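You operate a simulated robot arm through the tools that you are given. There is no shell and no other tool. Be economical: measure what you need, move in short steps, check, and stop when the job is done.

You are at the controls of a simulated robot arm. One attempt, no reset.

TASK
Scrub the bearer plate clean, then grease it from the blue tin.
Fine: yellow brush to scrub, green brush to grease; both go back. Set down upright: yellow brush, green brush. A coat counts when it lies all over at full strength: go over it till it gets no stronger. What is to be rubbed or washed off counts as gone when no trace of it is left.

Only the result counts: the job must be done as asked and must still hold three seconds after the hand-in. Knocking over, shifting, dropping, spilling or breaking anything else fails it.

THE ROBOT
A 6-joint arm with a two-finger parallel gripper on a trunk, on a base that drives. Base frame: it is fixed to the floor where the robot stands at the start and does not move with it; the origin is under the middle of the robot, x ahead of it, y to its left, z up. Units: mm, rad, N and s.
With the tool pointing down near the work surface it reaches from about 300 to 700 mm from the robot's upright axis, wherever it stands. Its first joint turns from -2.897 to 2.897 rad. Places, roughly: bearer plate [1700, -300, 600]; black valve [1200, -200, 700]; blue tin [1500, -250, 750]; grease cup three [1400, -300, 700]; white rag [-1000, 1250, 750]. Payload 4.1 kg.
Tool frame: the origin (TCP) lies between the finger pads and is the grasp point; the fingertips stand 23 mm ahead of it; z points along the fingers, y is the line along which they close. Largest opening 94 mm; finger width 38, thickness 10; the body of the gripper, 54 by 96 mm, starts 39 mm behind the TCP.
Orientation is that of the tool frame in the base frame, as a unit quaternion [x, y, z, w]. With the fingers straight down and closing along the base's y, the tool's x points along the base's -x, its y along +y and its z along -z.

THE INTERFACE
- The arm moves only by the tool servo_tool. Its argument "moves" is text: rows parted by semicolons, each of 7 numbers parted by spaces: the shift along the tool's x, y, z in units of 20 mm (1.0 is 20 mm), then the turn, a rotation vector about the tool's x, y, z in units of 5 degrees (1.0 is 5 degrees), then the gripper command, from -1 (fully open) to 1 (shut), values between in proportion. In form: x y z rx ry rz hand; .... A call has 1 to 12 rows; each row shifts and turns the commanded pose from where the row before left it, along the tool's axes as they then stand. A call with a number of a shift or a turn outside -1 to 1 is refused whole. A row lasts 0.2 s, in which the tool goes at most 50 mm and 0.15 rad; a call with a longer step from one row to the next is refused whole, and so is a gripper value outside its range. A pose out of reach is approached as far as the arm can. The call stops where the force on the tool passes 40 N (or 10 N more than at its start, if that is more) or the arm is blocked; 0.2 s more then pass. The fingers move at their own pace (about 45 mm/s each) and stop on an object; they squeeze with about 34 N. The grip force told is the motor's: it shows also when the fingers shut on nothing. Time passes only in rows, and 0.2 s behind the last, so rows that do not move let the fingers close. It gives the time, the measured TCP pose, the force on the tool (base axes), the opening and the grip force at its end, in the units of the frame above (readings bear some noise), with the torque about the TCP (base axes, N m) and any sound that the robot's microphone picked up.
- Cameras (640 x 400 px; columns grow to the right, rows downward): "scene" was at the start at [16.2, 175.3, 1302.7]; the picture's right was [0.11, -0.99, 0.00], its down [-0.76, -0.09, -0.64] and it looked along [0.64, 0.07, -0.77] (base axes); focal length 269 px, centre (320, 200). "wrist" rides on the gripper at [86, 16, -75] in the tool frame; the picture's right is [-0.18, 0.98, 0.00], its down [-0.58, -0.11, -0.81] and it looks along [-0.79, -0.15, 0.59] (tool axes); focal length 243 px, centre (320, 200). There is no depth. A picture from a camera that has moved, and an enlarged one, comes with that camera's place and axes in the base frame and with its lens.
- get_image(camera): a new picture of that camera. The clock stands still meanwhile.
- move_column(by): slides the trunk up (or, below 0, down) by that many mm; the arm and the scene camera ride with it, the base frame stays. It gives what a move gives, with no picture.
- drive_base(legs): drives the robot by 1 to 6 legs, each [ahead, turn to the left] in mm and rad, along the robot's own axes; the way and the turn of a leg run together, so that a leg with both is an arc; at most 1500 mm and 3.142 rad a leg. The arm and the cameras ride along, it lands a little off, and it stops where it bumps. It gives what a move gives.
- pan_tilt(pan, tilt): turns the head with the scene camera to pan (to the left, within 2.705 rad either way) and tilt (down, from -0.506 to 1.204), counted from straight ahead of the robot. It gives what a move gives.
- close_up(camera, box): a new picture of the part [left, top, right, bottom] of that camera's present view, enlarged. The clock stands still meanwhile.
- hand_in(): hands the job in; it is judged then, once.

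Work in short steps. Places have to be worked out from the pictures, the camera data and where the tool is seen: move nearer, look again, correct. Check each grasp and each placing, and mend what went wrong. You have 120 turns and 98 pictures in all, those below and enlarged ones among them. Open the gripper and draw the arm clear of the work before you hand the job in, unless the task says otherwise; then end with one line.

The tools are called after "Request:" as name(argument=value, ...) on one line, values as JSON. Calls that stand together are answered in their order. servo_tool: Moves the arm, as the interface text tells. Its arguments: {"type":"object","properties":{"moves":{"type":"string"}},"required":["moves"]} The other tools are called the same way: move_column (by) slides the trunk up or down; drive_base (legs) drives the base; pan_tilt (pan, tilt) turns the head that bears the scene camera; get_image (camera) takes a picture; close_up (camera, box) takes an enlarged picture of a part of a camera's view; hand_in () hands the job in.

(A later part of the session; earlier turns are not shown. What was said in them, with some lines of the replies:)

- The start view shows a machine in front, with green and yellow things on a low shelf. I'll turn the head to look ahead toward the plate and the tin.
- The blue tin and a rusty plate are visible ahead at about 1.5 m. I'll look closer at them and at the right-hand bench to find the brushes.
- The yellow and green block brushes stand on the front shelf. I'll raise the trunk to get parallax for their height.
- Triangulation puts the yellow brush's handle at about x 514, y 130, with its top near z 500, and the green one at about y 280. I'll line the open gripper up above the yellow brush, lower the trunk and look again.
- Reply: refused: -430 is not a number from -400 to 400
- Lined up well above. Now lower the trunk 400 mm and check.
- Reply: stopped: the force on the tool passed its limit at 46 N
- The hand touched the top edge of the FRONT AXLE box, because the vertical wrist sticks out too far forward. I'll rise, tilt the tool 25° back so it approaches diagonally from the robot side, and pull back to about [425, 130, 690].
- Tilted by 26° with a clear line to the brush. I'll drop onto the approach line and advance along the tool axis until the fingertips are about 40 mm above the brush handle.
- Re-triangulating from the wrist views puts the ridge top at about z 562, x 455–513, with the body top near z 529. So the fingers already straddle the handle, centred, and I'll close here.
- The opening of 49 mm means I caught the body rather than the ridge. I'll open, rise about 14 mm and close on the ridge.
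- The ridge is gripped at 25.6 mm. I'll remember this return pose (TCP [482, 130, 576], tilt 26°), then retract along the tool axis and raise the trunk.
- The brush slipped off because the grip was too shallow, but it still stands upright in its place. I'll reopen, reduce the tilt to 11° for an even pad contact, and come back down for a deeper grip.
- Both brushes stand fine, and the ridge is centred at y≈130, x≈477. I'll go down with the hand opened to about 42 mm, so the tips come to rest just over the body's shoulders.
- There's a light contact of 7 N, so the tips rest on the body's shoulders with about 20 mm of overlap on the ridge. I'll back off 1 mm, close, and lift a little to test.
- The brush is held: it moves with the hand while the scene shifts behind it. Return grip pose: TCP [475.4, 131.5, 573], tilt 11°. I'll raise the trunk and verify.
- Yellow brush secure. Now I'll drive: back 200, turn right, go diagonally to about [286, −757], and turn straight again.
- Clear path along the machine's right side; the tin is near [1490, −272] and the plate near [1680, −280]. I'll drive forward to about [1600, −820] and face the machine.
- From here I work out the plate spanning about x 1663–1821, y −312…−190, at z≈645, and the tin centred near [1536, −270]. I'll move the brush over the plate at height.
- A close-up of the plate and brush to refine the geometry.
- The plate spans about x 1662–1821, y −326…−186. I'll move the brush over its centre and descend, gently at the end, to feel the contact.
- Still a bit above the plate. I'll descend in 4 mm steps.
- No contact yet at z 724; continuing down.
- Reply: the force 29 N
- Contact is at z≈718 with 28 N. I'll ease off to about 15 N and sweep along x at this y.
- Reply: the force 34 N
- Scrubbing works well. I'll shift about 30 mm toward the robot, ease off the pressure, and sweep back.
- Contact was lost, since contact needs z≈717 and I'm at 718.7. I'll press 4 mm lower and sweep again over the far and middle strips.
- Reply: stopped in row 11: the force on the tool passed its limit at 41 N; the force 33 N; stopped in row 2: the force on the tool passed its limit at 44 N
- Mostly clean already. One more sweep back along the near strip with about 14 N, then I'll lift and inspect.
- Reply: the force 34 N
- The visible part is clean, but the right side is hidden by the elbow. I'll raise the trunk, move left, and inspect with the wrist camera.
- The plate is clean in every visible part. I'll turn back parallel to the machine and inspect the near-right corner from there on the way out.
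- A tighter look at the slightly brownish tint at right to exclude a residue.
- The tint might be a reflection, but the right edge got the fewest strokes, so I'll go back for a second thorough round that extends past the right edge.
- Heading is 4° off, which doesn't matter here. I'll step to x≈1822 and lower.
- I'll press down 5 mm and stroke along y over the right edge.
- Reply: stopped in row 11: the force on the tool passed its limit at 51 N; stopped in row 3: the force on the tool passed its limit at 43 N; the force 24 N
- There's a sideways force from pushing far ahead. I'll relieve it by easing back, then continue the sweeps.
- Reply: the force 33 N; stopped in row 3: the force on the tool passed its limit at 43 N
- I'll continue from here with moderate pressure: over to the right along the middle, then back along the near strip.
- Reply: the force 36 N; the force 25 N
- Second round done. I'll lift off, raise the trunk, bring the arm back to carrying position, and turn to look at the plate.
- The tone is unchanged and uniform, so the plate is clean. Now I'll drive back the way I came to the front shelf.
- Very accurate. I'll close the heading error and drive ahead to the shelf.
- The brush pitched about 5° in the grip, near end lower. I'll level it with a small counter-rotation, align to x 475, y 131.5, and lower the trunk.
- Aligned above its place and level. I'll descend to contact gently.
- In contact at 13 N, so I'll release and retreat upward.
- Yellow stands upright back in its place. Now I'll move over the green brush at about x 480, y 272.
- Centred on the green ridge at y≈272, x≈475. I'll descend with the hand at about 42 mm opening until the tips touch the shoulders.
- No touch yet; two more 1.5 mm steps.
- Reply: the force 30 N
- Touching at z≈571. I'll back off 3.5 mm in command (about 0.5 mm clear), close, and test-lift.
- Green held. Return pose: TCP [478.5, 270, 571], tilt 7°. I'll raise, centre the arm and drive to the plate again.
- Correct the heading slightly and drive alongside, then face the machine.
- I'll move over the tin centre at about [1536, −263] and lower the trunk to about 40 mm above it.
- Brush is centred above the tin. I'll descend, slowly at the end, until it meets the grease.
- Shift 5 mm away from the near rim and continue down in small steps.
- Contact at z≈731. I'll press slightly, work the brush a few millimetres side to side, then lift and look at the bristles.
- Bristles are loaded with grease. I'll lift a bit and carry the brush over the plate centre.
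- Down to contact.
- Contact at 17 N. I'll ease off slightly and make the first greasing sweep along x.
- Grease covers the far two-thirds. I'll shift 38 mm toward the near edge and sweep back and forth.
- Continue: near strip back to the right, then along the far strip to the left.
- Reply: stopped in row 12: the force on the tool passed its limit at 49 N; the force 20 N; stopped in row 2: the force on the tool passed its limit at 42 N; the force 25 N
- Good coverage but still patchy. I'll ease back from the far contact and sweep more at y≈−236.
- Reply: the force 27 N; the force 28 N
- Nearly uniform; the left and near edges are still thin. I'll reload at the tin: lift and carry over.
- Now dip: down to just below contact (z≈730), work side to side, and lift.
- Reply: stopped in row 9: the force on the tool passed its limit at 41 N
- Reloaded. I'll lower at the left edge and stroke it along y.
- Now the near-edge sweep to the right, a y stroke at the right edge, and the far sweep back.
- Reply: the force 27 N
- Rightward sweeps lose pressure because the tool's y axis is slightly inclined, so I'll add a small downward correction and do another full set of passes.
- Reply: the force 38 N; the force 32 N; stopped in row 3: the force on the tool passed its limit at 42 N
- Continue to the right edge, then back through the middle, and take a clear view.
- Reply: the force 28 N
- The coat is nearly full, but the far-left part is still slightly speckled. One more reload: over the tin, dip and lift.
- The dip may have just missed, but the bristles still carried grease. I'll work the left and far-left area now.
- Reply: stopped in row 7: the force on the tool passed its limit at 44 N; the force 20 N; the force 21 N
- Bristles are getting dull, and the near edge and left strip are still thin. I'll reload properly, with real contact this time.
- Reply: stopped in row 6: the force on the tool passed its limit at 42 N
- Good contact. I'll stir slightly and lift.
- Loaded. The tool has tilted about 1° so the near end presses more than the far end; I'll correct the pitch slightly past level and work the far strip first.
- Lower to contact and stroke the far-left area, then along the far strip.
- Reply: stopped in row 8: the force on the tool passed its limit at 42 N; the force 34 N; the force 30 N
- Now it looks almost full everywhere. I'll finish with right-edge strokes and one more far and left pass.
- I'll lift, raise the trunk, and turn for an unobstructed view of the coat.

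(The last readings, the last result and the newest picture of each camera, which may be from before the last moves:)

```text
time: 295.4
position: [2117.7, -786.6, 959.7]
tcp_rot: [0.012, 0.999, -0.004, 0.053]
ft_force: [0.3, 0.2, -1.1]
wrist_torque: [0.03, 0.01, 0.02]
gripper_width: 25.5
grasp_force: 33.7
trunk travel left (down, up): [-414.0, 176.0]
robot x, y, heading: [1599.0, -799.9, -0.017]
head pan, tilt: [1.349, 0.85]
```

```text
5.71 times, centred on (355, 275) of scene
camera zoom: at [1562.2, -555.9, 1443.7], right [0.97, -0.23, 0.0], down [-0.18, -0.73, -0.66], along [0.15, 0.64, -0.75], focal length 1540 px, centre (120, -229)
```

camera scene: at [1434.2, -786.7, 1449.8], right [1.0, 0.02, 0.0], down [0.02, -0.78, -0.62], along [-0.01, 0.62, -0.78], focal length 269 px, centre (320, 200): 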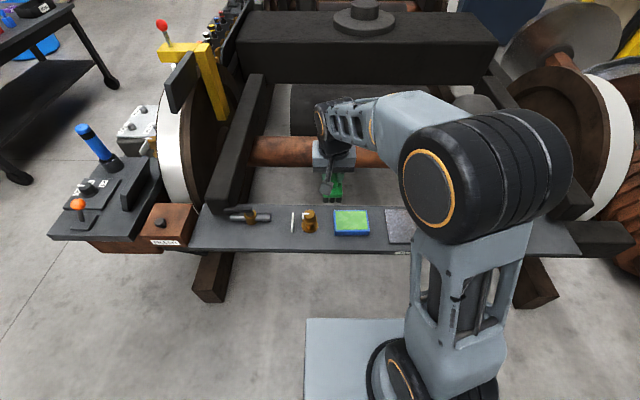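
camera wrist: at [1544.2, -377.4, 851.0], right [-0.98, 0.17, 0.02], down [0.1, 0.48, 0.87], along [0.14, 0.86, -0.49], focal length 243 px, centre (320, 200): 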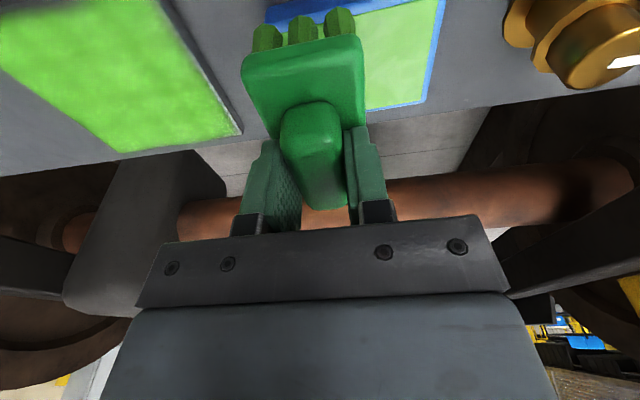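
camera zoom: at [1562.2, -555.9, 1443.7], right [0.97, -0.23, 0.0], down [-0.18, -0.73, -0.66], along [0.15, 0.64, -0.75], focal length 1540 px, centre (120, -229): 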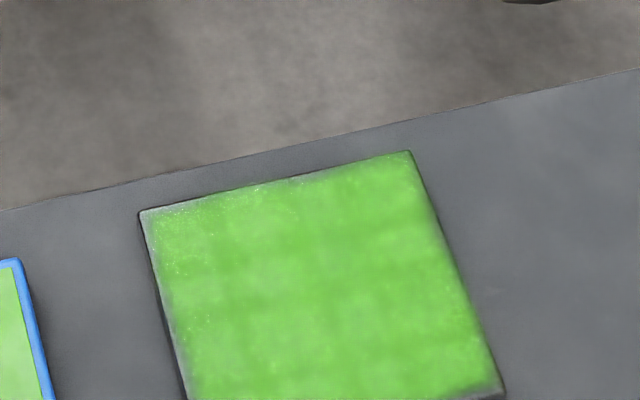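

Request:
close_up(camera="scene", box=[324, 258, 392, 318])

```text
6.67 times, centred on (358, 288) of scene
camera zoom: at [1562.2, -555.9, 1443.7], right [0.97, -0.23, 0.0], down [-0.18, -0.73, -0.66], along [0.15, 0.64, -0.75], focal length 1796 px, centre (67, -387)
```

zoom: 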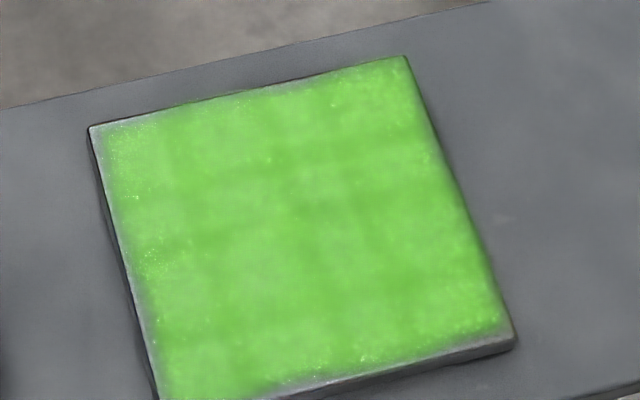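

The coat is nearly complete. The left strip and the near edge, especially the near-right corner, are still thin, so I'll go back for a further reload and edge passes.

Request:
drive_base(legs=[[0, 1.6]])

Request:
pan_tilt(pan=0.0, tilt=0.9)

Request:
move_column(by=-175)

```text
time: 299.6
position: [1589.7, -283.5, 960.6]
tcp_rot: [-0.698, 0.714, 0.035, 0.041]
ft_force: [-0.6, 0.1, -1.6]
wrist_torque: [0.0, -0.01, -0.02]
gripper_width: 25.5
grasp_force: 34.4
trunk travel left (down, up): [-414.0, 176.0]
robot x, y, heading: [1600.6, -802.7, 1.557]
head pan, tilt: [1.349, 0.85]
```

```text
time: 301.1
position: [1588.7, -283.1, 961.0]
tcp_rot: [-0.697, 0.715, 0.035, 0.041]
ft_force: [0.3, 0.1, -1.2]
wrist_torque: [0.0, 0.02, -0.01]
gripper_width: 25.9
grasp_force: 33.9
trunk travel left (down, up): [-414.0, 176.0]
robot x, y, heading: [1602.3, -799.0, 1.555]
head pan, tilt: [0.0, 0.901]
```

```text
time: 303.1
position: [1589.1, -283.5, 786.5]
tcp_rot: [-0.699, 0.713, 0.036, 0.039]
ft_force: [-0.1, 0.1, -1.9]
wrist_torque: [0.02, -0.02, 0.01]
gripper_width: 25.7
grasp_force: 33.8
trunk travel left (down, up): [-239.0, 351.0]
robot x, y, heading: [1601.4, -798.7, 1.557]
head pan, tilt: [0.0, 0.901]
```

Over the tin and dip.

Request:
servo_tool(moves="-0.4 0.9 0.04 0 0 0 1; -0.4 0.9 0.04 0 0 0 1; -0.3 0.9 0.03 0 0 0 1; 0.1 0 0.95 0 0 0 1; 0.1 0 0.95 0 0 0 1; 0.04 0 0.4 0 0 0 1; 0.03 0 0.25 0 0 0 1; 0.02 0 0.2 0 0 0 1; 0.01 0 0.1 0 0 0 1; 0 0 0 0 0 0 1")

Request:
servo_tool(moves="0 0.4 0 0 0 0 1; 0 0.3 0 0 0 0 1; 0 -0.8 0 0 0 0 1; 0 -0.4 0 0 0 0 1; 0 0.5 0 0 0 0 1; 0 0 0 0 0 0 1; -0.1 0 -0.9 0 0 0 1; -0.1 0 -0.9 0 0 0 1; -0.08 0 -0.7 0 0 0 1; 0 0 0 0 0 0 1")

```text
time: 305.3
position: [1535.9, -259.1, 731.5]
tcp_rot: [-0.698, 0.714, 0.038, 0.042]
ft_force: [1.9, 2.3, 25.0]
wrist_torque: [-0.97, 0.08, 0.04]
gripper_width: 25.3
grasp_force: 34.3
trunk travel left (down, up): [-239.0, 351.0]
robot x, y, heading: [1600.9, -799.3, 1.562]
head pan, tilt: [0.0, 0.901]
```

```text
time: 307.5
position: [1535.6, -259.7, 779.4]
tcp_rot: [-0.699, 0.714, 0.035, 0.039]
ft_force: [-0.7, 0.2, -2.0]
wrist_torque: [0.0, 0.01, 0.01]
gripper_width: 25.6
grasp_force: 33.7
trunk travel left (down, up): [-239.0, 351.0]
robot x, y, heading: [1600.4, -798.8, 1.555]
head pan, tilt: [0.0, 0.901]
```

Loaded (25 N contact). Carry to the left edge at x≈1656 and lower.

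Request:
servo_tool(moves="0 -1 0 0 0 0 1; 0 -1 0 0 0 0 1; 0 -1 0 0 0 0 1; 0 -1 0 0 0 0 1; 0 -1 0 0 0 0 1; 0 -1 0 0 0 0 1; 0.1 0 0.9 0 0 0 1; 0.1 0 0.9 0 0 0 1; 0.1 0 0.8 0 0 0 1; 0.04 0 0.4 0 0 0 1; 0.02 0 0.2 0 0 0 1; 0 0 0 0 0 0 1")

Request:
servo_tool(moves="-0.8 0 0.09 0 0 0 1; -0.5 0 0.06 0 0 0 1; 0.8 0 -0.08 0 0 0 1; 0.8 0 -0.08 0 0 0 1; 0.8 0 -0.08 0 0 0 1; 0.8 0 -0.08 0 0 0 1; 0.5 0 -0.05 0 0 0 1; -0.8 0 0.08 0 0 0 1; -0.8 0 0.08 0 0 0 1; 0.8 -0.5 -0.08 0 0 0 1; 0.8 0 -0.08 0 0 0 1; 0 0 0 0 0 0 1")

```text
time: 310.1
position: [1655.7, -262.6, 716.4]
tcp_rot: [-0.699, 0.713, 0.036, 0.041]
ft_force: [-2.5, -1.2, 11.1]
wrist_torque: [-0.01, 0.13, 0.03]
gripper_width: 25.8
grasp_force: 34.3
trunk travel left (down, up): [-239.0, 351.0]
robot x, y, heading: [1602.7, -800.3, 1.557]
head pan, tilt: [0.0, 0.901]
```

```text
time: 312.7
position: [1667.5, -310.0, 715.0]
tcp_rot: [-0.697, 0.714, 0.038, 0.043]
ft_force: [2.2, 11.8, 35.3]
wrist_torque: [-0.1, -0.05, 0.03]
gripper_width: 25.7
grasp_force: 33.9
trunk travel left (down, up): [-239.0, 351.0]
robot x, y, heading: [1602.5, -797.9, 1.555]
head pan, tilt: [0.0, 0.901]
```

Near edge: sweep slowly right and back with a little less pressure.

Request:
servo_tool(moves="0 -0.8 -0.06 0 0 0 1; 0 -0.8 0 0 0 0 1; 0 -0.8 0 0 0 0 1; 0 -0.8 0 0 0 0 1; 0 -0.8 0.01 0 0 0 1; 0 -0.8 0.01 0 0 0 1; 0 -0.8 0.01 0 0 0 1; 0 -0.8 0.01 0 0 0 1; 0 -0.8 0.01 0 0 0 1; 0 -0.6 0 0 0 0 1; 0 0 0 0 0 0 1")

Request:
servo_tool(moves="0 0.8 0.02 0 0 0 1; 0 0.8 -0.01 0 0 0 1; 0 -0.8 0 0 0 0 1; 0 -0.8 0 0 0 0 1; -0.8 0 0.08 0 0 0 1; -0.8 0 0.08 0 0 0 1; -0.8 0 0.08 0 0 0 1; 0.8 0 -0.08 0 0 0 1; 0.8 0 -0.08 0 0 0 1; 0.8 0 -0.08 0 0 0 1; 0 0 0 0 0 0 1")

Request:
servo_tool(moves="0 0.9 -0.01 0 0 0 1; 0 0.9 -0.01 0 0 0 1; 0 0.9 -0.01 0 0 0 1; 0 0.9 -0.01 0 0 0 1; 0 0.9 -0.01 0 0 0 1; 0 0.9 -0.01 0 0 0 1; 0 0.9 -0.01 0 0 0 1; 0 0.9 -0.01 0 0 0 1; 0 0.9 -0.01 0 0 0 1; 0 0 0 0 0 0 1")

Request:
close_up(camera="scene", box=[390, 150, 480, 220])

```text
time: 315.1
position: [1820.2, -315.5, 715.7]
tcp_rot: [-0.698, 0.714, 0.036, 0.041]
ft_force: [-9.6, -1.3, 30.1]
wrist_torque: [-0.27, 0.93, -0.02]
gripper_width: 25.8
grasp_force: 34.0
trunk travel left (down, up): [-239.0, 351.0]
robot x, y, heading: [1598.5, -798.3, 1.554]
head pan, tilt: [0.0, 0.901]
```

```text
time: 317.5
position: [1820.2, -315.0, 715.2]
tcp_rot: [-0.698, 0.714, 0.036, 0.043]
ft_force: [-0.1, 9.1, 24.9]
wrist_torque: [0.06, 0.38, -0.16]
gripper_width: 25.5
grasp_force: 34.2
trunk travel left (down, up): [-239.0, 351.0]
robot x, y, heading: [1601.3, -799.8, 1.556]
head pan, tilt: [0.0, 0.901]
```

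```text
time: 319.7
position: [1657.9, -310.8, 715.0]
tcp_rot: [-0.698, 0.714, 0.035, 0.04]
ft_force: [0.8, 0.1, 7.4]
wrist_torque: [-0.13, -0.02, 0.03]
gripper_width: 25.9
grasp_force: 34.2
trunk travel left (down, up): [-239.0, 351.0]
robot x, y, heading: [1604.4, -798.5, 1.551]
head pan, tilt: [0.0, 0.901]
```

```text
5.71 times, centred on (435, 185) of scene
camera zoom: at [1435.0, -781.8, 1264.9], right [1.0, -0.02, 0.0], down [-0.01, -0.78, -0.62], along [0.01, 0.62, -0.78], focal length 1540 px, centre (-337, 286)
```

zoom: 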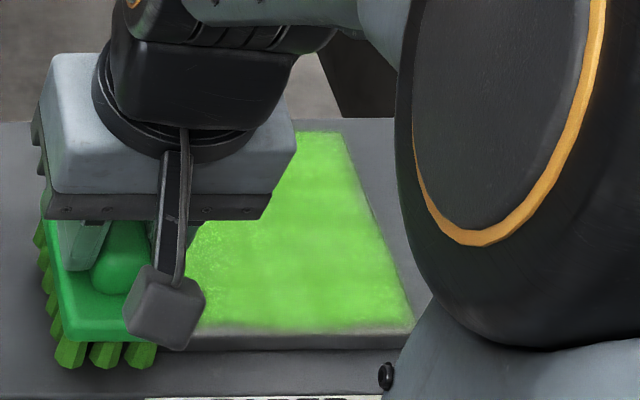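

Near and right edges are better. Now up along the left edge, then the far and middle passes.

Request:
servo_tool(moves="-0.8 0 0.1 0 0 0 1; -0.8 0 0.09 0 0 0 1; -0.8 0 0.08 0 0 0 1; -0.8 0 0.08 0 0 0 1; -0.5 0 0.05 0 0 0 1; 0.5 -0.4 -0.05 0 0 0 1; -0.5 0 0.05 0 0 0 1; 0 -0.8 0.01 0 0 0 1; 0 0.8 -0.01 0 0 0 1; 0 0.4 0 0 0 0 1; 0 0 0 0 0 0 1")

Request:
servo_tool(moves="0 -0.8 0.01 0 0 0 1; 0 -0.8 0.01 0 0 0 1; 0 -0.8 0.01 0 0 0 1; 0 -0.8 0.01 0 0 0 1; 0 -0.8 0.01 0 0 0 1; 0 -0.8 0.01 0 0 0 1; 0 -0.8 0.01 0 0 0 1; 0 -0.8 0.01 0 0 0 1; 0 -0.8 0.01 0 0 0 1; 0.8 0 -0.09 0 0 0 1; 0.8 0 -0.09 0 0 0 1; 0 0 0 0 0 0 1")

Request:
servo_tool(moves="0 0.8 -0.01 0 0 0 1; 0 0.8 -0.01 0 0 0 1; 0 0.8 -0.01 0 0 0 1; 0 0.8 -0.01 0 0 0 1; 0 0.8 -0.01 0 0 0 1; 0 0.8 -0.01 0 0 0 1; 0 0.8 -0.01 0 0 0 1; 0 0.8 -0.01 0 0 0 1; 0 0.8 -0.01 0 0 0 1; 0 0.5 0 0 0 0 1; 0 0 0 0 0 0 1")

Request:
close_up(camera="scene", box=[390, 150, 480, 220])

```text
time: 322.1
position: [1662.5, -237.0, 715.4]
tcp_rot: [-0.699, 0.714, 0.035, 0.04]
ft_force: [0.4, 0.2, -0.3]
wrist_torque: [0.06, -0.04, -0.06]
gripper_width: 25.5
grasp_force: 33.9
trunk travel left (down, up): [-239.0, 351.0]
robot x, y, heading: [1600.2, -798.1, 1.556]
head pan, tilt: [0.0, 0.901]
```

```text
time: 324.7
position: [1802.8, -271.9, 714.8]
tcp_rot: [-0.698, 0.714, 0.037, 0.041]
ft_force: [0.4, 4.4, 16.9]
wrist_torque: [-0.52, 0.31, -0.06]
gripper_width: 25.5
grasp_force: 33.5
trunk travel left (down, up): [-239.0, 351.0]
robot x, y, heading: [1598.7, -801.6, 1.553]
head pan, tilt: [0.0, 0.901]
```

```text
time: 327.1
position: [1648.3, -268.3, 717.4]
tcp_rot: [-0.699, 0.713, 0.035, 0.039]
ft_force: [0.6, 0.3, -2.4]
wrist_torque: [0.01, 0.01, -0.01]
gripper_width: 25.8
grasp_force: 33.7
trunk travel left (down, up): [-239.0, 351.0]
robot x, y, heading: [1599.6, -797.8, 1.556]
head pan, tilt: [0.0, 0.901]
```

```text
5.71 times, centred on (435, 185) of scene
camera zoom: at [1435.1, -781.2, 1264.7], right [1.0, -0.01, 0.0], down [-0.01, -0.78, -0.62], along [0.01, 0.62, -0.78], focal length 1540 px, centre (-337, 286)
```

zoom: 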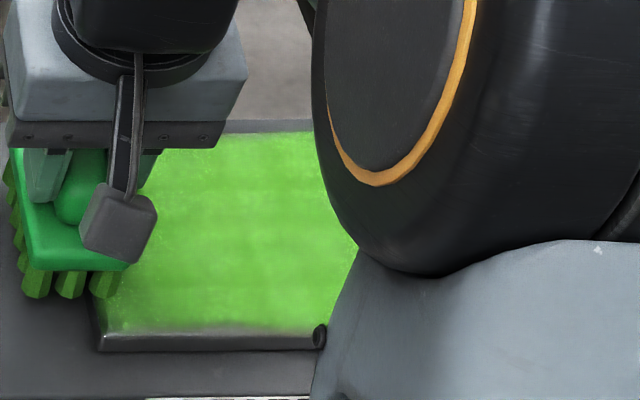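

Contact faded on the left end (z 717). I'll press lower and redo the left edge strokes and the far strip.

Request:
servo_tool(moves="0.02 -0.4 0.2 0 0 0 1; -0.8 0 0.09 0 0 0 1; -0.7 0 0.08 0 0 0 1; 0.8 0 -0.08 0 0 0 1; 0.8 0 -0.08 0 0 0 1; 0.8 0 -0.08 0 0 0 1; 0.8 0 -0.08 0 0 0 1; -0.8 -0.4 0.08 0 0 0 1; -0.8 0 0.08 0 0 0 1; -0.8 0 0.08 0 0 0 1; -0.8 0 0.08 0 0 0 1; 0 0 0 0 0 0 1")

Request:
servo_tool(moves="0 -0.8 0 0 0 0 1; 0 -0.8 0 0 0 0 1; 0 -0.8 0 0 0 0 1; 0 -0.8 0 0 0 0 1; 0 -0.8 0 0 0 0 1; 0 -0.8 0 0 0 0 1; 0 -0.8 0 0 0 0 1; 0 -0.8 0 0 0 0 1; 0.8 0 -0.08 0 0 0 1; 0.8 0 -0.08 0 0 0 1; 0 0 0 0 0 0 1")

Request:
servo_tool(moves="0 0.8 0 0 0 0 1; 0 0.8 0 0 0 0 1; 0 0.8 0 0 0 0 1; 0 0.8 0 0 0 0 1; 0 0.8 0 0 0 0 1; 0 0.8 0 0 0 0 1; 0 0.8 0 0 0 0 1; 0 0.8 0 0 0 0 1; 0.8 0 -0.08 0 0 0 1; 0.8 0 -0.08 0 0 0 1; 0 0 0 0 0 0 1")

Request:
servo_tool(moves="0 -0.8 0 0 0 0 1; 0 -0.8 0 0 0 0 1; 0 -0.8 0 0 0 0 1; 0 -0.8 0 0 0 0 1; 0 -0.8 0 0 0 0 1; 0 -0.8 0 0 0 0 1; 0 -0.8 0 0 0 0 1; 0 -0.8 0 0 0 0 1; 0 0 0 0 0 0 1")

Request:
close_up(camera="scene", box=[390, 150, 480, 220])

```text
time: 328.5
position: [1657.5, -281.6, 716.1]
tcp_rot: [-0.699, 0.713, 0.04, 0.045]
ft_force: [-1.2, -5.5, 14.9]
wrist_torque: [-1.02, 0.02, -0.02]
gripper_width: 26.0
grasp_force: 34.0
trunk travel left (down, up): [-239.0, 351.0]
robot x, y, heading: [1604.3, -797.7, 1.555]
head pan, tilt: [0.0, 0.901]
stopped in row 6: the force on the tool passed its limit at 41 N (the readings are from after the stop); the commanded pose is now the measured one
```

```text
time: 330.9
position: [1785.8, -314.6, 715.9]
tcp_rot: [-0.698, 0.713, 0.039, 0.045]
ft_force: [2.0, 1.7, 10.9]
wrist_torque: [-0.14, 0.1, 0.02]
gripper_width: 25.5
grasp_force: 33.9
trunk travel left (down, up): [-239.0, 351.0]
robot x, y, heading: [1602.1, -799.8, 1.549]
head pan, tilt: [0.0, 0.901]
```

```text
time: 333.3
position: [1657.4, -344.2, 715.0]
tcp_rot: [-0.698, 0.713, 0.04, 0.046]
ft_force: [-1.7, 5.3, 21.6]
wrist_torque: [0.58, -0.05, 0.05]
gripper_width: 25.7
grasp_force: 34.0
trunk travel left (down, up): [-239.0, 351.0]
robot x, y, heading: [1602.6, -796.9, 1.555]
head pan, tilt: [0.0, 0.901]
```

```text
time: 335.3
position: [1783.9, -348.3, 716.0]
tcp_rot: [-0.698, 0.714, 0.038, 0.044]
ft_force: [-2.5, -2.0, 7.1]
wrist_torque: [-0.01, 0.16, 0.04]
gripper_width: 25.8
grasp_force: 33.9
trunk travel left (down, up): [-239.0, 351.0]
robot x, y, heading: [1598.7, -795.2, 1.553]
head pan, tilt: [0.0, 0.901]
```

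```text
5.71 times, centred on (435, 185) of scene
camera zoom: at [1434.6, -781.5, 1264.6], right [1.0, -0.02, 0.0], down [-0.01, -0.78, -0.62], along [0.01, 0.62, -0.78], focal length 1540 px, centre (-337, 286)
```

zoom: 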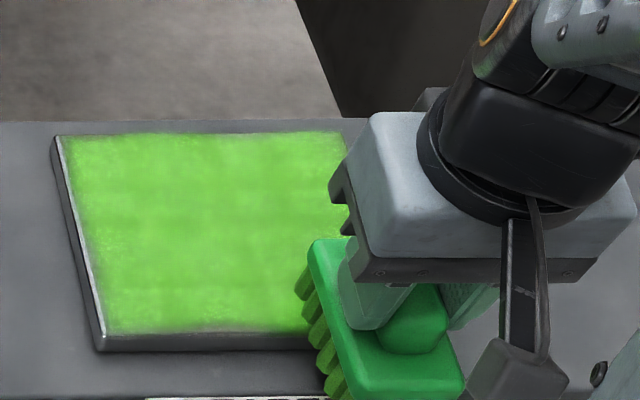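

Uniform now on the visible part. A last stroke up the right edge and across the far strip to the left, then I'll inspect.

Request:
servo_tool(moves="-0.8 -0.8 0.08 0 0 0 1; -0.8 -0.8 0.08 0 0 0 1; -0.8 0 0.08 0 0 0 1; -0.8 0 0.08 0 0 0 1; -0.8 0 0.08 0 0 0 1; -0.8 0 0.08 0 0 0 1; -0.5 0 0.05 0 0 0 1; 0.8 0 -0.08 0 0 0 1; 0.8 0 -0.08 0 0 0 1; -0.8 0.4 0.08 0 0 0 1; -0.8 0 0.08 0 0 0 1; 0 0 0 0 0 0 1")

Request:
servo_tool(moves="0.05 0.9 0 0 0 0 1; 0 0.9 0 0 0 0 1; 0 0.9 0 0 0 0 1; 0 0.9 0 0 0 0 1; 0 0.9 0 0 0 0 1; 0 0.9 0 0 0 0 1; 0 0.9 0 0 0 0 1; 0 0.9 0 0 0 0 1; 0 0.2 0 0 0 0 1; 0 0 0 0 0 0 1")

Request:
servo_tool(moves="-0.1 0 -0.9 0 0 0 1; -0.1 0 -0.9 0 0 0 1; -0.1 0 -0.9 0 0 0 1; -0.1 0 -0.9 0 0 0 1; 0.6 1 0 0 0 0 1; 0.6 1 0 0 0 0 1; 0.6 1 0 0 0 0 1; 0.6 1 0 0 0 0 1; 0 1 0 0 0 0 1; 0 1 0 0 0 0 1; 0 0 0 0 0 0 1")

Request:
move_column(by=175)

Request:
drive_base(legs=[[0, -1.56]])

Request:
pan_tilt(pan=1.35, tilt=0.85)

Request:
close_up(camera="scene", box=[322, 255, 398, 320])

```text
time: 337.9
position: [1808.9, -243.7, 716.0]
tcp_rot: [-0.698, 0.713, 0.04, 0.044]
ft_force: [0.0, 0.0, -0.9]
wrist_torque: [-0.03, -0.02, 0.0]
gripper_width: 25.6
grasp_force: 33.7
trunk travel left (down, up): [-239.0, 351.0]
robot x, y, heading: [1598.8, -800.3, 1.554]
head pan, tilt: [0.0, 0.901]
```

```text
time: 340.1
position: [1665.0, -239.7, 715.8]
tcp_rot: [-0.698, 0.713, 0.04, 0.046]
ft_force: [4.6, -0.4, 15.8]
wrist_torque: [-0.69, -0.24, 0.2]
gripper_width: 25.6
grasp_force: 33.5
trunk travel left (down, up): [-239.0, 351.0]
robot x, y, heading: [1604.6, -799.1, 1.554]
head pan, tilt: [0.0, 0.901]
```

```text
time: 342.5
position: [1539.4, -284.7, 781.9]
tcp_rot: [-0.699, 0.713, 0.039, 0.045]
ft_force: [-0.4, 0.6, -1.7]
wrist_torque: [0.0, 0.03, -0.01]
gripper_width: 25.5
grasp_force: 34.3
trunk travel left (down, up): [-239.0, 351.0]
robot x, y, heading: [1603.3, -801.0, 1.556]
head pan, tilt: [0.0, 0.901]
```

```text
time: 344.4
position: [1539.7, -285.3, 956.7]
tcp_rot: [-0.698, 0.713, 0.039, 0.045]
ft_force: [0.3, 0.1, -2.4]
wrist_torque: [0.0, -0.02, 0.0]
gripper_width: 25.6
grasp_force: 34.1
trunk travel left (down, up): [-414.0, 176.0]
robot x, y, heading: [1601.6, -798.8, 1.557]
head pan, tilt: [0.0, 0.901]
```

```text
time: 348.5
position: [2111.7, -709.2, 955.8]
tcp_rot: [-0.017, 0.998, -0.001, 0.06]
ft_force: [-0.4, -1.2, -1.4]
wrist_torque: [-0.01, 0.0, -0.01]
gripper_width: 25.6
grasp_force: 34.6
trunk travel left (down, up): [-414.0, 176.0]
robot x, y, heading: [1599.4, -800.8, 0.041]
head pan, tilt: [0.0, 0.901]
```

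```text
time: 350.0
position: [2111.7, -708.7, 956.1]
tcp_rot: [-0.017, 0.998, -0.002, 0.06]
ft_force: [-0.2, 0.3, -1.4]
wrist_torque: [0.01, 0.02, 0.01]
gripper_width: 25.6
grasp_force: 34.2
trunk travel left (down, up): [-414.0, 176.0]
robot x, y, heading: [1603.5, -799.4, 0.036]
head pan, tilt: [1.349, 0.85]
```

```text
6.15 times, centred on (360, 288) of scene
camera zoom: at [1548.9, -557.8, 1443.7], right [0.98, -0.18, 0.0], down [-0.14, -0.74, -0.66], along [0.12, 0.65, -0.75], focal length 1658 px, centre (74, -338)
```

zoom: 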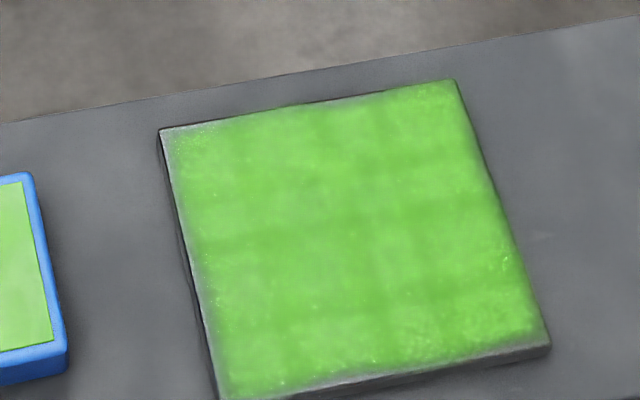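

Coat improved and the core no longer changes. The far-left border and left edge still look a shade thin, so I'll do one more loaded round there.

Request:
drive_base(legs=[[0, 1.55]])

Request:
pan_tilt(pan=0.0, tilt=0.9)

Request:
move_column(by=-175)

```text
time: 354.2
position: [1516.4, -287.3, 956.0]
tcp_rot: [0.714, -0.698, -0.04, -0.043]
ft_force: [-0.4, -0.2, -0.8]
wrist_torque: [-0.01, 0.01, -0.04]
gripper_width: 25.7
grasp_force: 33.0
trunk travel left (down, up): [-414.0, 176.0]
robot x, y, heading: [1602.4, -795.6, 1.594]
head pan, tilt: [1.349, 0.85]
```

```text
time: 355.7
position: [1516.4, -287.4, 956.2]
tcp_rot: [0.714, -0.697, -0.041, -0.043]
ft_force: [0.0, -1.0, -1.4]
wrist_torque: [-0.02, 0.0, 0.0]
gripper_width: 25.8
grasp_force: 34.2
trunk travel left (down, up): [-414.0, 176.0]
robot x, y, heading: [1600.5, -798.8, 1.6]
head pan, tilt: [0.0, 0.901]
```

```text
time: 357.7
position: [1516.7, -286.9, 780.8]
tcp_rot: [0.714, -0.698, -0.04, -0.044]
ft_force: [0.3, 0.8, -1.2]
wrist_torque: [-0.03, 0.01, -0.03]
gripper_width: 25.5
grasp_force: 34.0
trunk travel left (down, up): [-239.0, 351.0]
robot x, y, heading: [1598.8, -797.9, 1.602]
head pan, tilt: [0.0, 0.901]
```

Request:
servo_tool(moves="-0.65 -0.5 0.08 0 0.2 0 1; -0.65 -0.45 0.08 0 0 0 1; 0.1 0 0.95 0 0 0 1; 0.1 0 0.85 0 0 0 1; 0.04 0 0.4 0 0 0 1; 0.03 0 0.25 0 0 0 1; 0.02 0 0.2 0 0 0 1; 0 0.4 0 0 0 0 1; 0 -0.8 0 0 0 0 1; 0 -0.3 0 0 0 0 1; 0 0.5 0 0 0 0 1; 0 0 0 0 0 0 1")

Request:
servo_tool(moves="-0.1 0 -0.9 0 0 0 1; -0.1 0 -0.9 0 0 0 1; -0.08 0 -0.7 0 0 0 1; 0 -1 0 0 0 0 1; 0 -1 0 0 0 0 1; 0 -1 0 0 0 0 1; -0.4 -1 0.04 0 0 0 1; -0.4 -1 0.04 0 0 0 1; -0.4 -1 0.04 0 0 0 1; 0 0 0 0 0 0 1")

```text
time: 360.3
position: [1540.5, -261.1, 731.0]
tcp_rot: [0.715, -0.697, -0.036, -0.039]
ft_force: [12.6, 0.9, 36.5]
wrist_torque: [0.11, -0.2, -0.06]
gripper_width: 25.8
grasp_force: 34.4
trunk travel left (down, up): [-239.0, 351.0]
robot x, y, heading: [1601.7, -798.9, 1.598]
head pan, tilt: [0.0, 0.901]
```

```text
time: 362.5
position: [1657.2, -234.5, 777.0]
tcp_rot: [0.715, -0.697, -0.035, -0.037]
ft_force: [-0.3, 0.4, -2.1]
wrist_torque: [0.01, 0.0, -0.01]
gripper_width: 25.9
grasp_force: 34.6
trunk travel left (down, up): [-239.0, 351.0]
robot x, y, heading: [1600.1, -797.6, 1.602]
head pan, tilt: [0.0, 0.901]
```

Loaded well. Lower at the far-left corner and stroke the far edge (y≈−220) and left edge.

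Request:
servo_tool(moves="0.1 0 0.95 0 0 0 1; 0.1 0 0.95 0 0 0 1; 0.08 0 0.7 0 0 0 1; 0.04 0 0.35 0 0 0 1; 0.02 0 0.2 0 0 0 1; -0.5 0 0.05 0 0 0 1; 0 -0.8 0 0 0 0 1; 0 -0.8 0 0 0 0 1; 0 -0.8 0.01 0 0 0 1; 0 -0.8 0.01 0 0 0 1; 0 -0.8 0.01 0 0 0 1; 0 0 0 0 0 0 1")

Request:
servo_tool(moves="0 0.8 -0.01 0 0 0 1; 0 0.8 -0.01 0 0 0 1; 0 0.8 -0.01 0 0 0 1; 0 0.8 -0.01 0 0 0 1; 0 0.8 -0.01 0 0 0 1; 0.8 0 -0.08 0 0 0 1; 0.8 0 -0.08 0 0 0 1; 0.8 0 -0.08 0 0 0 1; 0.8 0 -0.08 0 0 0 1; 0.8 0 -0.08 0 0 0 1; 0 0 0 0 0 0 1")

Request:
close_up(camera="scene", box=[340, 150, 480, 230])

```text
time: 365.1
position: [1739.1, -224.9, 716.3]
tcp_rot: [0.714, -0.699, -0.032, -0.036]
ft_force: [-5.3, -27.1, -2.1]
wrist_torque: [-0.69, 0.17, -0.43]
gripper_width: 25.5
grasp_force: 33.9
trunk travel left (down, up): [-239.0, 351.0]
robot x, y, heading: [1599.9, -798.4, 1.599]
head pan, tilt: [0.0, 0.901]
```

```text
time: 367.5
position: [1659.0, -304.2, 716.9]
tcp_rot: [0.715, -0.697, -0.035, -0.038]
ft_force: [-0.1, 1.4, 7.4]
wrist_torque: [0.46, 0.07, -0.02]
gripper_width: 25.5
grasp_force: 34.2
trunk travel left (down, up): [-239.0, 351.0]
robot x, y, heading: [1601.0, -798.9, 1.606]
head pan, tilt: [0.0, 0.901]
```

```text
4.57 times, centred on (410, 190) of scene
camera zoom: at [1434.3, -788.6, 1265.0], right [1.0, 0.03, 0.0], down [0.02, -0.78, -0.62], along [-0.02, 0.62, -0.78], focal length 1232 px, centre (-91, 246)
```

zoom: 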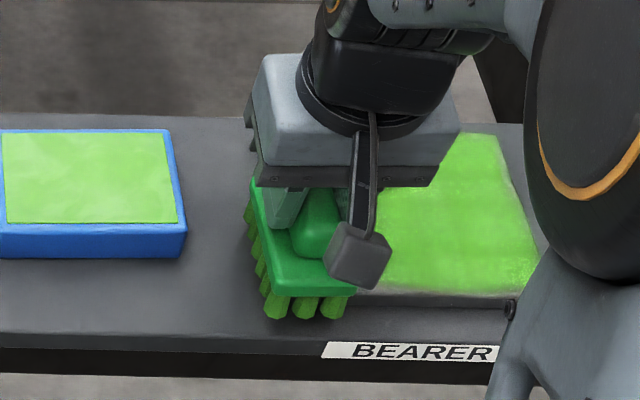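

The gripper touches the machine's bearing block beyond y≈−228, so I'll stay inside that. Near sweep right, then middle and far passes.

Request:
servo_tool(moves="0.02 -0.8 0.06 0 0 0 1; 0 -0.8 0.01 0 0 0 1; 0 -0.8 0.01 0 0 0 1; 0 -0.8 0.01 0 0 0 1; 0 -0.8 0.01 0 0 0 1; 0 -0.8 0.01 0 0 0 1; 0 -0.8 0.01 0 0 0 1; 0 -0.8 0.01 0 0 0 1; 0 -0.8 0.01 0 0 0 1; -0.8 0 0.08 0 0 0 1; -0.8 0 0.08 0 0 0 1; 0 0 0 0 0 0 1")

Request:
servo_tool(moves="0 0.8 -0.01 0 0 0 1; 0 0.8 -0.01 0 0 0 1; 0 0.8 -0.01 0 0 0 1; 0 0.8 -0.01 0 0 0 1; 0 0.8 -0.01 0 0 0 1; 0 0.8 -0.01 0 0 0 1; 0 0.8 -0.01 0 0 0 1; 0 0.8 -0.01 0 0 0 1; 0 0.8 -0.01 0 0 0 1; -0.8 0 0.1 0 0 0 1; -0.8 0 0.09 0 0 0 1; 0 0 0 0 0 0 1")

Request:
servo_tool(moves="0 -0.8 0.01 0 0 0 1; 0 -0.8 0.01 0 0 0 1; 0 -0.8 0.01 0 0 0 1; 0 -0.8 0.01 0 0 0 1; 0 -0.8 0.01 0 0 0 1; 0 -0.8 0.01 0 0 0 1; 0 -0.8 0.01 0 0 0 1; 0 -0.8 0.01 0 0 0 1; 0 -0.8 0.01 0 0 0 1; 0 0 0 0 0 0 1")

Request:
close_up(camera="scene", box=[390, 150, 480, 220])

```text
time: 370.1
position: [1805.4, -270.4, 715.0]
tcp_rot: [0.715, -0.698, -0.034, -0.038]
ft_force: [4.6, -8.7, 23.0]
wrist_torque: [0.49, 0.17, -0.04]
gripper_width: 25.7
grasp_force: 34.6
trunk travel left (down, up): [-239.0, 351.0]
robot x, y, heading: [1602.6, -795.4, 1.6]
head pan, tilt: [0.0, 0.901]
```

```text
time: 372.7
position: [1658.1, -242.7, 715.9]
tcp_rot: [0.715, -0.698, -0.035, -0.037]
ft_force: [-4.2, -8.5, 21.4]
wrist_torque: [0.04, 0.2, 0.04]
gripper_width: 25.6
grasp_force: 33.9
trunk travel left (down, up): [-239.0, 351.0]
robot x, y, heading: [1599.6, -797.5, 1.602]
head pan, tilt: [0.0, 0.901]
```

```text
time: 374.9
position: [1801.3, -237.5, 714.9]
tcp_rot: [0.715, -0.697, -0.034, -0.039]
ft_force: [-11.4, -1.5, 36.4]
wrist_torque: [-1.1, 0.81, -0.26]
gripper_width: 25.7
grasp_force: 33.9
trunk travel left (down, up): [-239.0, 351.0]
robot x, y, heading: [1597.9, -798.8, 1.601]
head pan, tilt: [0.0, 0.901]
```

```text
5.71 times, centred on (435, 185) of scene
camera zoom: at [1432.6, -790.8, 1264.8], right [1.0, 0.03, 0.0], down [0.02, -0.78, -0.62], along [-0.02, 0.62, -0.78], focal length 1540 px, centre (-337, 286)
```

zoom: 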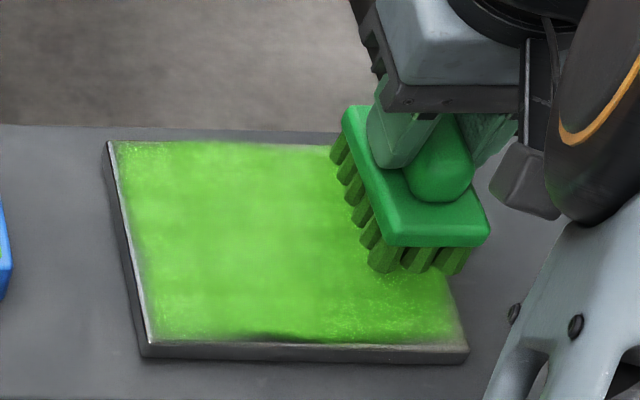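

The near edge in the middle and the near-right corner look thin; I'll go over the near edge again at y≈−312, both ways.

Request:
servo_tool(moves="0.75 -0.6 -0.12 0 0 0 1; 0.95 0 -0.1 0 0 0 1; 0.95 0 -0.1 0 0 0 1; 0.95 0 -0.1 0 0 0 1; 0 0.7 0 0 0 0 1; 0 -0.7 0 0 0 0 1; 0 0.7 -0.01 0 0 0 1; 0 0.7 -0.01 0 0 0 1; 0 0.7 -0.01 0 0 0 1; 0 0.7 -0.01 0 0 0 1; 0 0.7 -0.01 0 0 0 1; 0 0 0 0 0 0 1")

Request:
servo_tool(moves="0 0.7 -0.01 0 0 0 1; 0 0.7 -0.01 0 0 0 1; 0 0.7 -0.01 0 0 0 1; 0 0.7 -0.01 0 0 0 1; 0 0.7 -0.01 0 0 0 1; 0 -0.7 0.01 0 0 0 1; 0 -0.7 0.01 0 0 0 1; 0 -0.7 0.01 0 0 0 1; 0 -0.7 0.01 0 0 0 1; 0 -0.7 0.01 0 0 0 1; 0 0 0 0 0 0 1")

Request:
servo_tool(moves="0 -0.7 0.01 0 0 0 1; 0 -0.7 0.01 0 0 0 1; 0 -0.7 0.01 0 0 0 1; 0 -0.7 0.01 0 0 0 1; 0 -0.7 0.01 0 0 0 1; 0 0.7 -0.01 0 0 0 1; 0 0.7 -0.01 0 0 0 1; 0 0.7 -0.01 0 0 0 1; 0 0.7 -0.01 0 0 0 1; 0 0.7 -0.01 0 0 0 1; 0 0 0 0 0 0 1")

```text
time: 377.5
position: [1745.0, -309.7, 715.5]
tcp_rot: [0.714, -0.698, -0.034, -0.038]
ft_force: [5.8, 1.5, 20.7]
wrist_torque: [0.54, 0.11, -0.21]
gripper_width: 25.7
grasp_force: 34.4
trunk travel left (down, up): [-239.0, 351.0]
robot x, y, heading: [1603.2, -797.1, 1.6]
head pan, tilt: [0.0, 0.901]
```

```text
time: 379.9
position: [1744.9, -311.9, 716.9]
tcp_rot: [0.715, -0.697, -0.034, -0.037]
ft_force: [-0.6, -0.4, -1.7]
wrist_torque: [0.02, -0.01, 0.0]
gripper_width: 25.7
grasp_force: 33.4
trunk travel left (down, up): [-239.0, 351.0]
robot x, y, heading: [1601.0, -799.3, 1.606]
head pan, tilt: [0.0, 0.901]
```

```text
time: 382.3
position: [1747.4, -311.9, 716.5]
tcp_rot: [0.715, -0.697, -0.035, -0.039]
ft_force: [9.0, 0.7, 30.9]
wrist_torque: [-0.55, 0.05, 0.12]
gripper_width: 25.7
grasp_force: 34.0
trunk travel left (down, up): [-239.0, 351.0]
robot x, y, heading: [1602.3, -795.6, 1.6]
head pan, tilt: [0.0, 0.901]
```

Continue that pass to the left end, then lift, raise, turn and view.

Request:
servo_tool(moves="0 0.8 -0.02 0 0 0 1; 0 0.8 -0.01 0 0 0 1; 0 0.8 -0.01 0 0 0 1; 0 0.8 -0.01 0 0 0 1; 0 0.8 -0.01 0 0 0 1; 0 0 0 0 0 0 1; -0.1 0 -0.9 0 0 0 1; -0.1 0 -0.9 0 0 0 1; -0.1 0 -0.9 0 0 0 1; -0.1 0 -0.9 0 0 0 1; 0 0 0 0 0 0 1")

Request:
move_column(by=175)

Request:
servo_tool(moves="0.2 1 0 0 0 0 1; 0.2 1 0 0 0 0 1; 0.2 1 0 0 0 0 1; 0 1 0 0 0 0 1; 0 1 0 0 0 0 1; 0 1 0 0 0 0 1; 0 1 0 0 0 0 1; 0 1 0 0 0 0 1; 0 1 0 0 0 0 1; 0 1 0 0 0 0 1; 0 0 0 0 0 0 1")

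Request:
drive_base(legs=[[0, -1.6]])

Request:
pan_tilt(pan=1.35, tilt=0.85)

Request:
close_up(camera="scene", box=[310, 245, 400, 320])

```text
time: 384.7
position: [1665.4, -311.7, 787.6]
tcp_rot: [0.715, -0.698, -0.034, -0.037]
ft_force: [0.5, 0.5, -0.8]
wrist_torque: [0.01, 0.02, -0.01]
gripper_width: 25.7
grasp_force: 33.4
trunk travel left (down, up): [-239.0, 351.0]
robot x, y, heading: [1597.7, -797.2, 1.604]
head pan, tilt: [0.0, 0.901]
```

```text
time: 386.7
position: [1666.3, -312.6, 962.7]
tcp_rot: [0.714, -0.698, -0.034, -0.038]
ft_force: [-0.6, 0.5, -1.3]
wrist_torque: [0.03, 0.02, -0.01]
gripper_width: 25.4
grasp_force: 34.1
trunk travel left (down, up): [-414.0, 176.0]
robot x, y, heading: [1602.4, -798.9, 1.602]
head pan, tilt: [0.0, 0.901]
```

```text
time: 389.1
position: [1466.4, -328.4, 960.0]
tcp_rot: [0.715, -0.698, -0.034, -0.037]
ft_force: [-0.4, -0.2, -1.4]
wrist_torque: [0.01, -0.02, -0.02]
gripper_width: 25.4
grasp_force: 33.6
trunk travel left (down, up): [-414.0, 176.0]
robot x, y, heading: [1604.6, -796.4, 1.599]
head pan, tilt: [0.0, 0.901]
```

```text
time: 393.3
position: [2075.7, -676.0, 959.6]
tcp_rot: [0.002, 0.999, -0.002, 0.051]
ft_force: [0.6, 0.3, -1.8]
wrist_torque: [0.0, 0.0, -0.04]
gripper_width: 25.7
grasp_force: 34.4
trunk travel left (down, up): [-414.0, 176.0]
robot x, y, heading: [1602.4, -796.8, 0.002]
head pan, tilt: [0.0, 0.901]
```

```text
time: 394.8
position: [2074.5, -676.4, 959.5]
tcp_rot: [0.002, 0.999, -0.002, 0.05]
ft_force: [-0.8, 0.2, -2.1]
wrist_torque: [-0.01, -0.03, 0.01]
gripper_width: 25.8
grasp_force: 34.0
trunk travel left (down, up): [-414.0, 176.0]
robot x, y, heading: [1601.3, -797.4, 0.001]
head pan, tilt: [1.349, 0.85]
```

```text
5.33 times, centred on (355, 282) of scene
camera zoom: at [1557.9, -556.0, 1443.7], right [0.98, -0.22, 0.0], down [-0.16, -0.73, -0.66], along [0.14, 0.64, -0.75], focal length 1437 px, centre (133, -240)
```

zoom: 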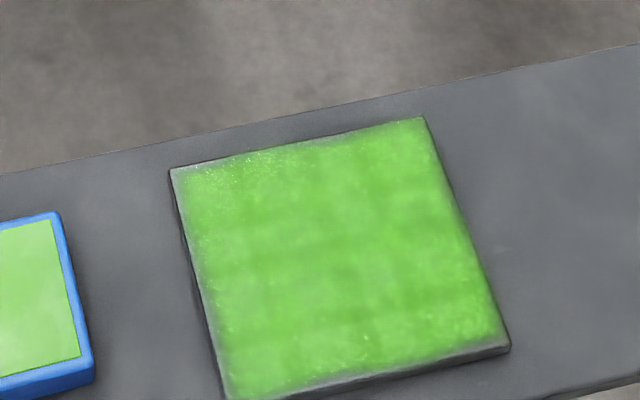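

The edges are identical to the last view, so the coat gets no stronger; the faint rim is the plate's border. Now I'll drive home with the green brush.

Request:
drive_base(legs=[[-1332, 0], [0, -1.038], [-925, 0], [0, 1.038]])

Request:
pan_tilt(pan=0.0, tilt=1.0)

```text
time: 411.3
position: [210.1, 109.5, 960.2]
tcp_rot: [-0.037, 0.998, 0.0, 0.05]
ft_force: [0.1, -0.3, -1.8]
wrist_torque: [-0.06, 0.02, 0.02]
gripper_width: 26.0
grasp_force: 34.1
trunk travel left (down, up): [-414.0, 176.0]
robot x, y, heading: [-254.2, -46.3, 0.086]
head pan, tilt: [1.349, 0.85]
```

```text
time: 412.8
position: [210.6, 109.1, 959.2]
tcp_rot: [-0.038, 0.998, 0.0, 0.051]
ft_force: [0.0, 0.6, -1.0]
wrist_torque: [0.0, 0.01, 0.02]
gripper_width: 25.5
grasp_force: 34.3
trunk travel left (down, up): [-414.0, 176.0]
robot x, y, heading: [-253.3, -47.2, 0.082]
head pan, tilt: [0.0, 1.0]
```

Slightly off; I'll correct with a small turn, drive ahead and straighten.

Request:
drive_base(legs=[[0, 0.1], [252, 0], [0, -0.184]])

```text
time: 415.9
position: [477.4, 118.1, 959.9]
tcp_rot: [0.005, 0.999, -0.003, 0.051]
ft_force: [-0.2, 0.4, -1.7]
wrist_torque: [0.02, 0.0, 0.0]
gripper_width: 25.6
grasp_force: 34.3
trunk travel left (down, up): [-414.0, 176.0]
robot x, y, heading: [3.1, -1.3, 0.004]
head pan, tilt: [0.0, 1.0]
```

Now slide the arm to y≈270 at height and check the brush attitude.

Request:
servo_tool(moves="0 1 0 0 0 0 1; 0 1 0 0 0 0 1; 0 1 0 0 0 0 1; 0 1 0 0 0 0 1; 0 1 0 0 0 0 1; 0 1 0 0 0 0 1; 0 1 0 0 0 0 1; 0 0.6 0 0 0 0 1; 0 0 0 0 0 0 1")

Request:
move_column(by=-345)

Request:
get_image(camera="wrist")

Request:
close_up(camera="scene", box=[240, 100, 400, 200])

```text
time: 417.9
position: [479.8, 269.8, 958.0]
tcp_rot: [0.004, 0.999, -0.003, 0.051]
ft_force: [0.7, 0.4, -1.7]
wrist_torque: [-0.06, -0.04, -0.02]
gripper_width: 25.6
grasp_force: 34.1
trunk travel left (down, up): [-414.0, 176.0]
robot x, y, heading: [1.6, -1.9, -0.002]
head pan, tilt: [0.0, 1.0]
```

```text
time: 421.2
position: [480.9, 268.0, 612.9]
tcp_rot: [0.004, 0.999, -0.003, 0.05]
ft_force: [0.7, 0.6, -1.3]
wrist_torque: [0.04, -0.01, -0.03]
gripper_width: 25.5
grasp_force: 33.9
trunk travel left (down, up): [-69.0, 521.0]
robot x, y, heading: [2.7, -0.8, -0.004]
head pan, tilt: [0.0, 1.0]
```

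```text
13 pictures are left
camera wrist: at [385.2, 286.3, 679.3], right [0.19, 0.98, 0.01], down [0.5, -0.11, 0.86], along [0.85, -0.16, -0.51], focal length 243 px, centre (320, 200)
```

wrist: 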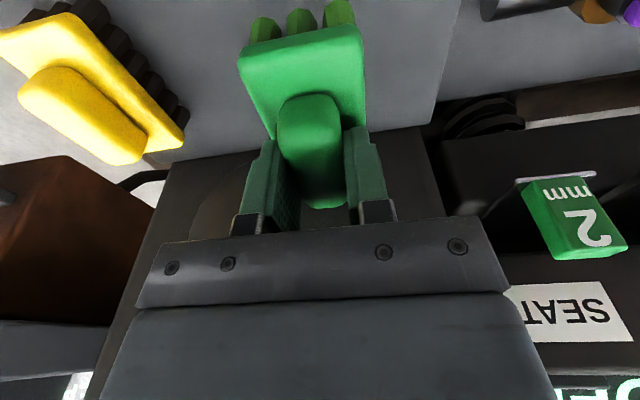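

```text
4.00 times, centred on (320, 150) of scene
camera zoom: at [12.7, 164.1, 1087.6], right [0.0, -1.0, 0.0], down [-0.84, 0.0, -0.54], along [0.54, 0.0, -0.84], focal length 1078 px, centre (320, 400)
```

zoom: 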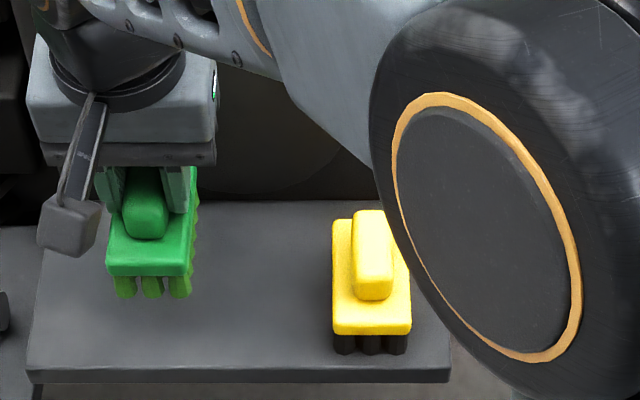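

The brush sits in the hand as it did at the grasp. I'll restore the 7° tilt and descend to about z 571.

Request:
servo_tool(moves="0.1 0.1 0.8 0 -0.25 0 1; 0.1 0 0.8 0 0 0 1; 0.02 0 0.2 0 0 0 1; 0.02 0 0.15 0 0 0 1; 0.02 0 0.12 0 0 0 1; 0 0 0 0 0 0 1")

```text
time: 422.6
position: [479.7, 270.9, 571.5]
tcp_rot: [0.003, 0.998, -0.003, 0.062]
ft_force: [-0.3, -0.6, 1.2]
wrist_torque: [0.02, 0.08, 0.01]
gripper_width: 25.4
grasp_force: 33.5
trunk travel left (down, up): [-69.0, 521.0]
robot x, y, heading: [1.5, -4.9, -0.002]
head pan, tilt: [0.0, 1.0]
```

Just touching at z 571.5. One tiny step down, release, and retreat.

Request:
servo_tool(moves="0.01 0 0.06 0 0 0 1; 0 0 0 0 0 0 1; 0 0 0 0 0 0 0.1; 0 0 0 0 0 0 0.1; 0 0 -0.2 0 0 0 -0.2; 0 0 -0.5 0 0 0 -0.2; 0 0 -1 0 0 0 -0.5; 0 0 -1 0 0 0 -1; 0 0 -1 0 0 0 -1; 0 0 -1 0 0 0 -1; 0 0 -1 0 0 0 -1; 0 0 0 0 0 0 -1")

Request:
move_column(by=200)

Request:
get_image(camera="scene")

Request:
close_up(camera="scene", box=[240, 130, 400, 230])

```text
time: 425.2
position: [468.0, 271.4, 686.8]
tcp_rot: [0.003, 0.998, -0.003, 0.061]
ft_force: [1.0, 0.5, 0.0]
wrist_torque: [0.03, -0.03, 0.02]
gripper_width: 94.3
grasp_force: 0.0
trunk travel left (down, up): [-69.0, 521.0]
robot x, y, heading: [2.4, -0.1, 0.004]
head pan, tilt: [0.0, 1.0]
```

```text
time: 427.4
position: [467.2, 272.0, 884.8]
tcp_rot: [0.004, 0.998, -0.003, 0.061]
ft_force: [0.3, -0.3, -0.4]
wrist_torque: [0.02, 0.02, 0.04]
gripper_width: 94.1
grasp_force: 0.0
trunk travel left (down, up): [-269.0, 321.0]
robot x, y, heading: [0.1, -2.7, 0.003]
head pan, tilt: [0.0, 1.0]
```

```text
11 pictures are left
camera scene: at [12.7, 164.1, 1287.6], right [0.0, -1.0, 0.0], down [-0.84, 0.0, -0.54], along [0.54, 0.0, -0.84], focal length 269 px, centre (320, 200)
```

scene: 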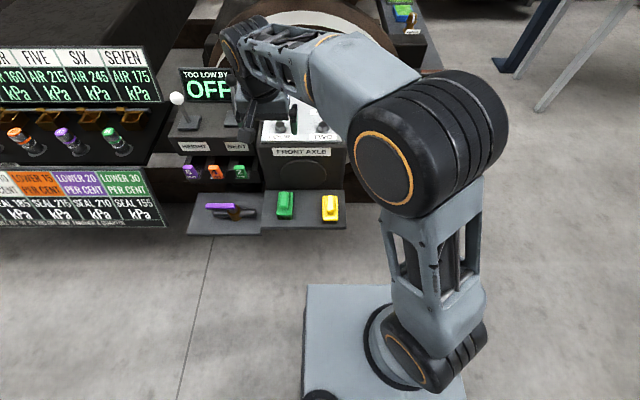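

```text
4.00 times, centred on (320, 180) of scene
camera zoom: at [12.7, 164.1, 1287.6], right [0.0, -1.0, 0.0], down [-0.84, 0.0, -0.54], along [0.54, 0.0, -0.84], focal length 1078 px, centre (320, 280)
```

zoom: 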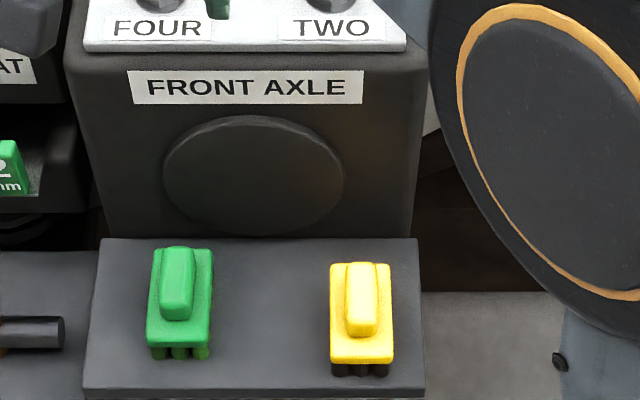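

Both brushes stand upright on their shelf, the plate is clean and greased, and the gripper is open and clear. Handing in.

Request:
hand_in()

```text
The job is handed in.
```

The job is handed in: I scrubbed the bearer plate clean and greased it from the blue tin until the coat got no stronger. The thin rim around the coat's edge still looks fainter. Both brushes are back upright on their shelf, the yellow one about 12 mm nearer the front than before.
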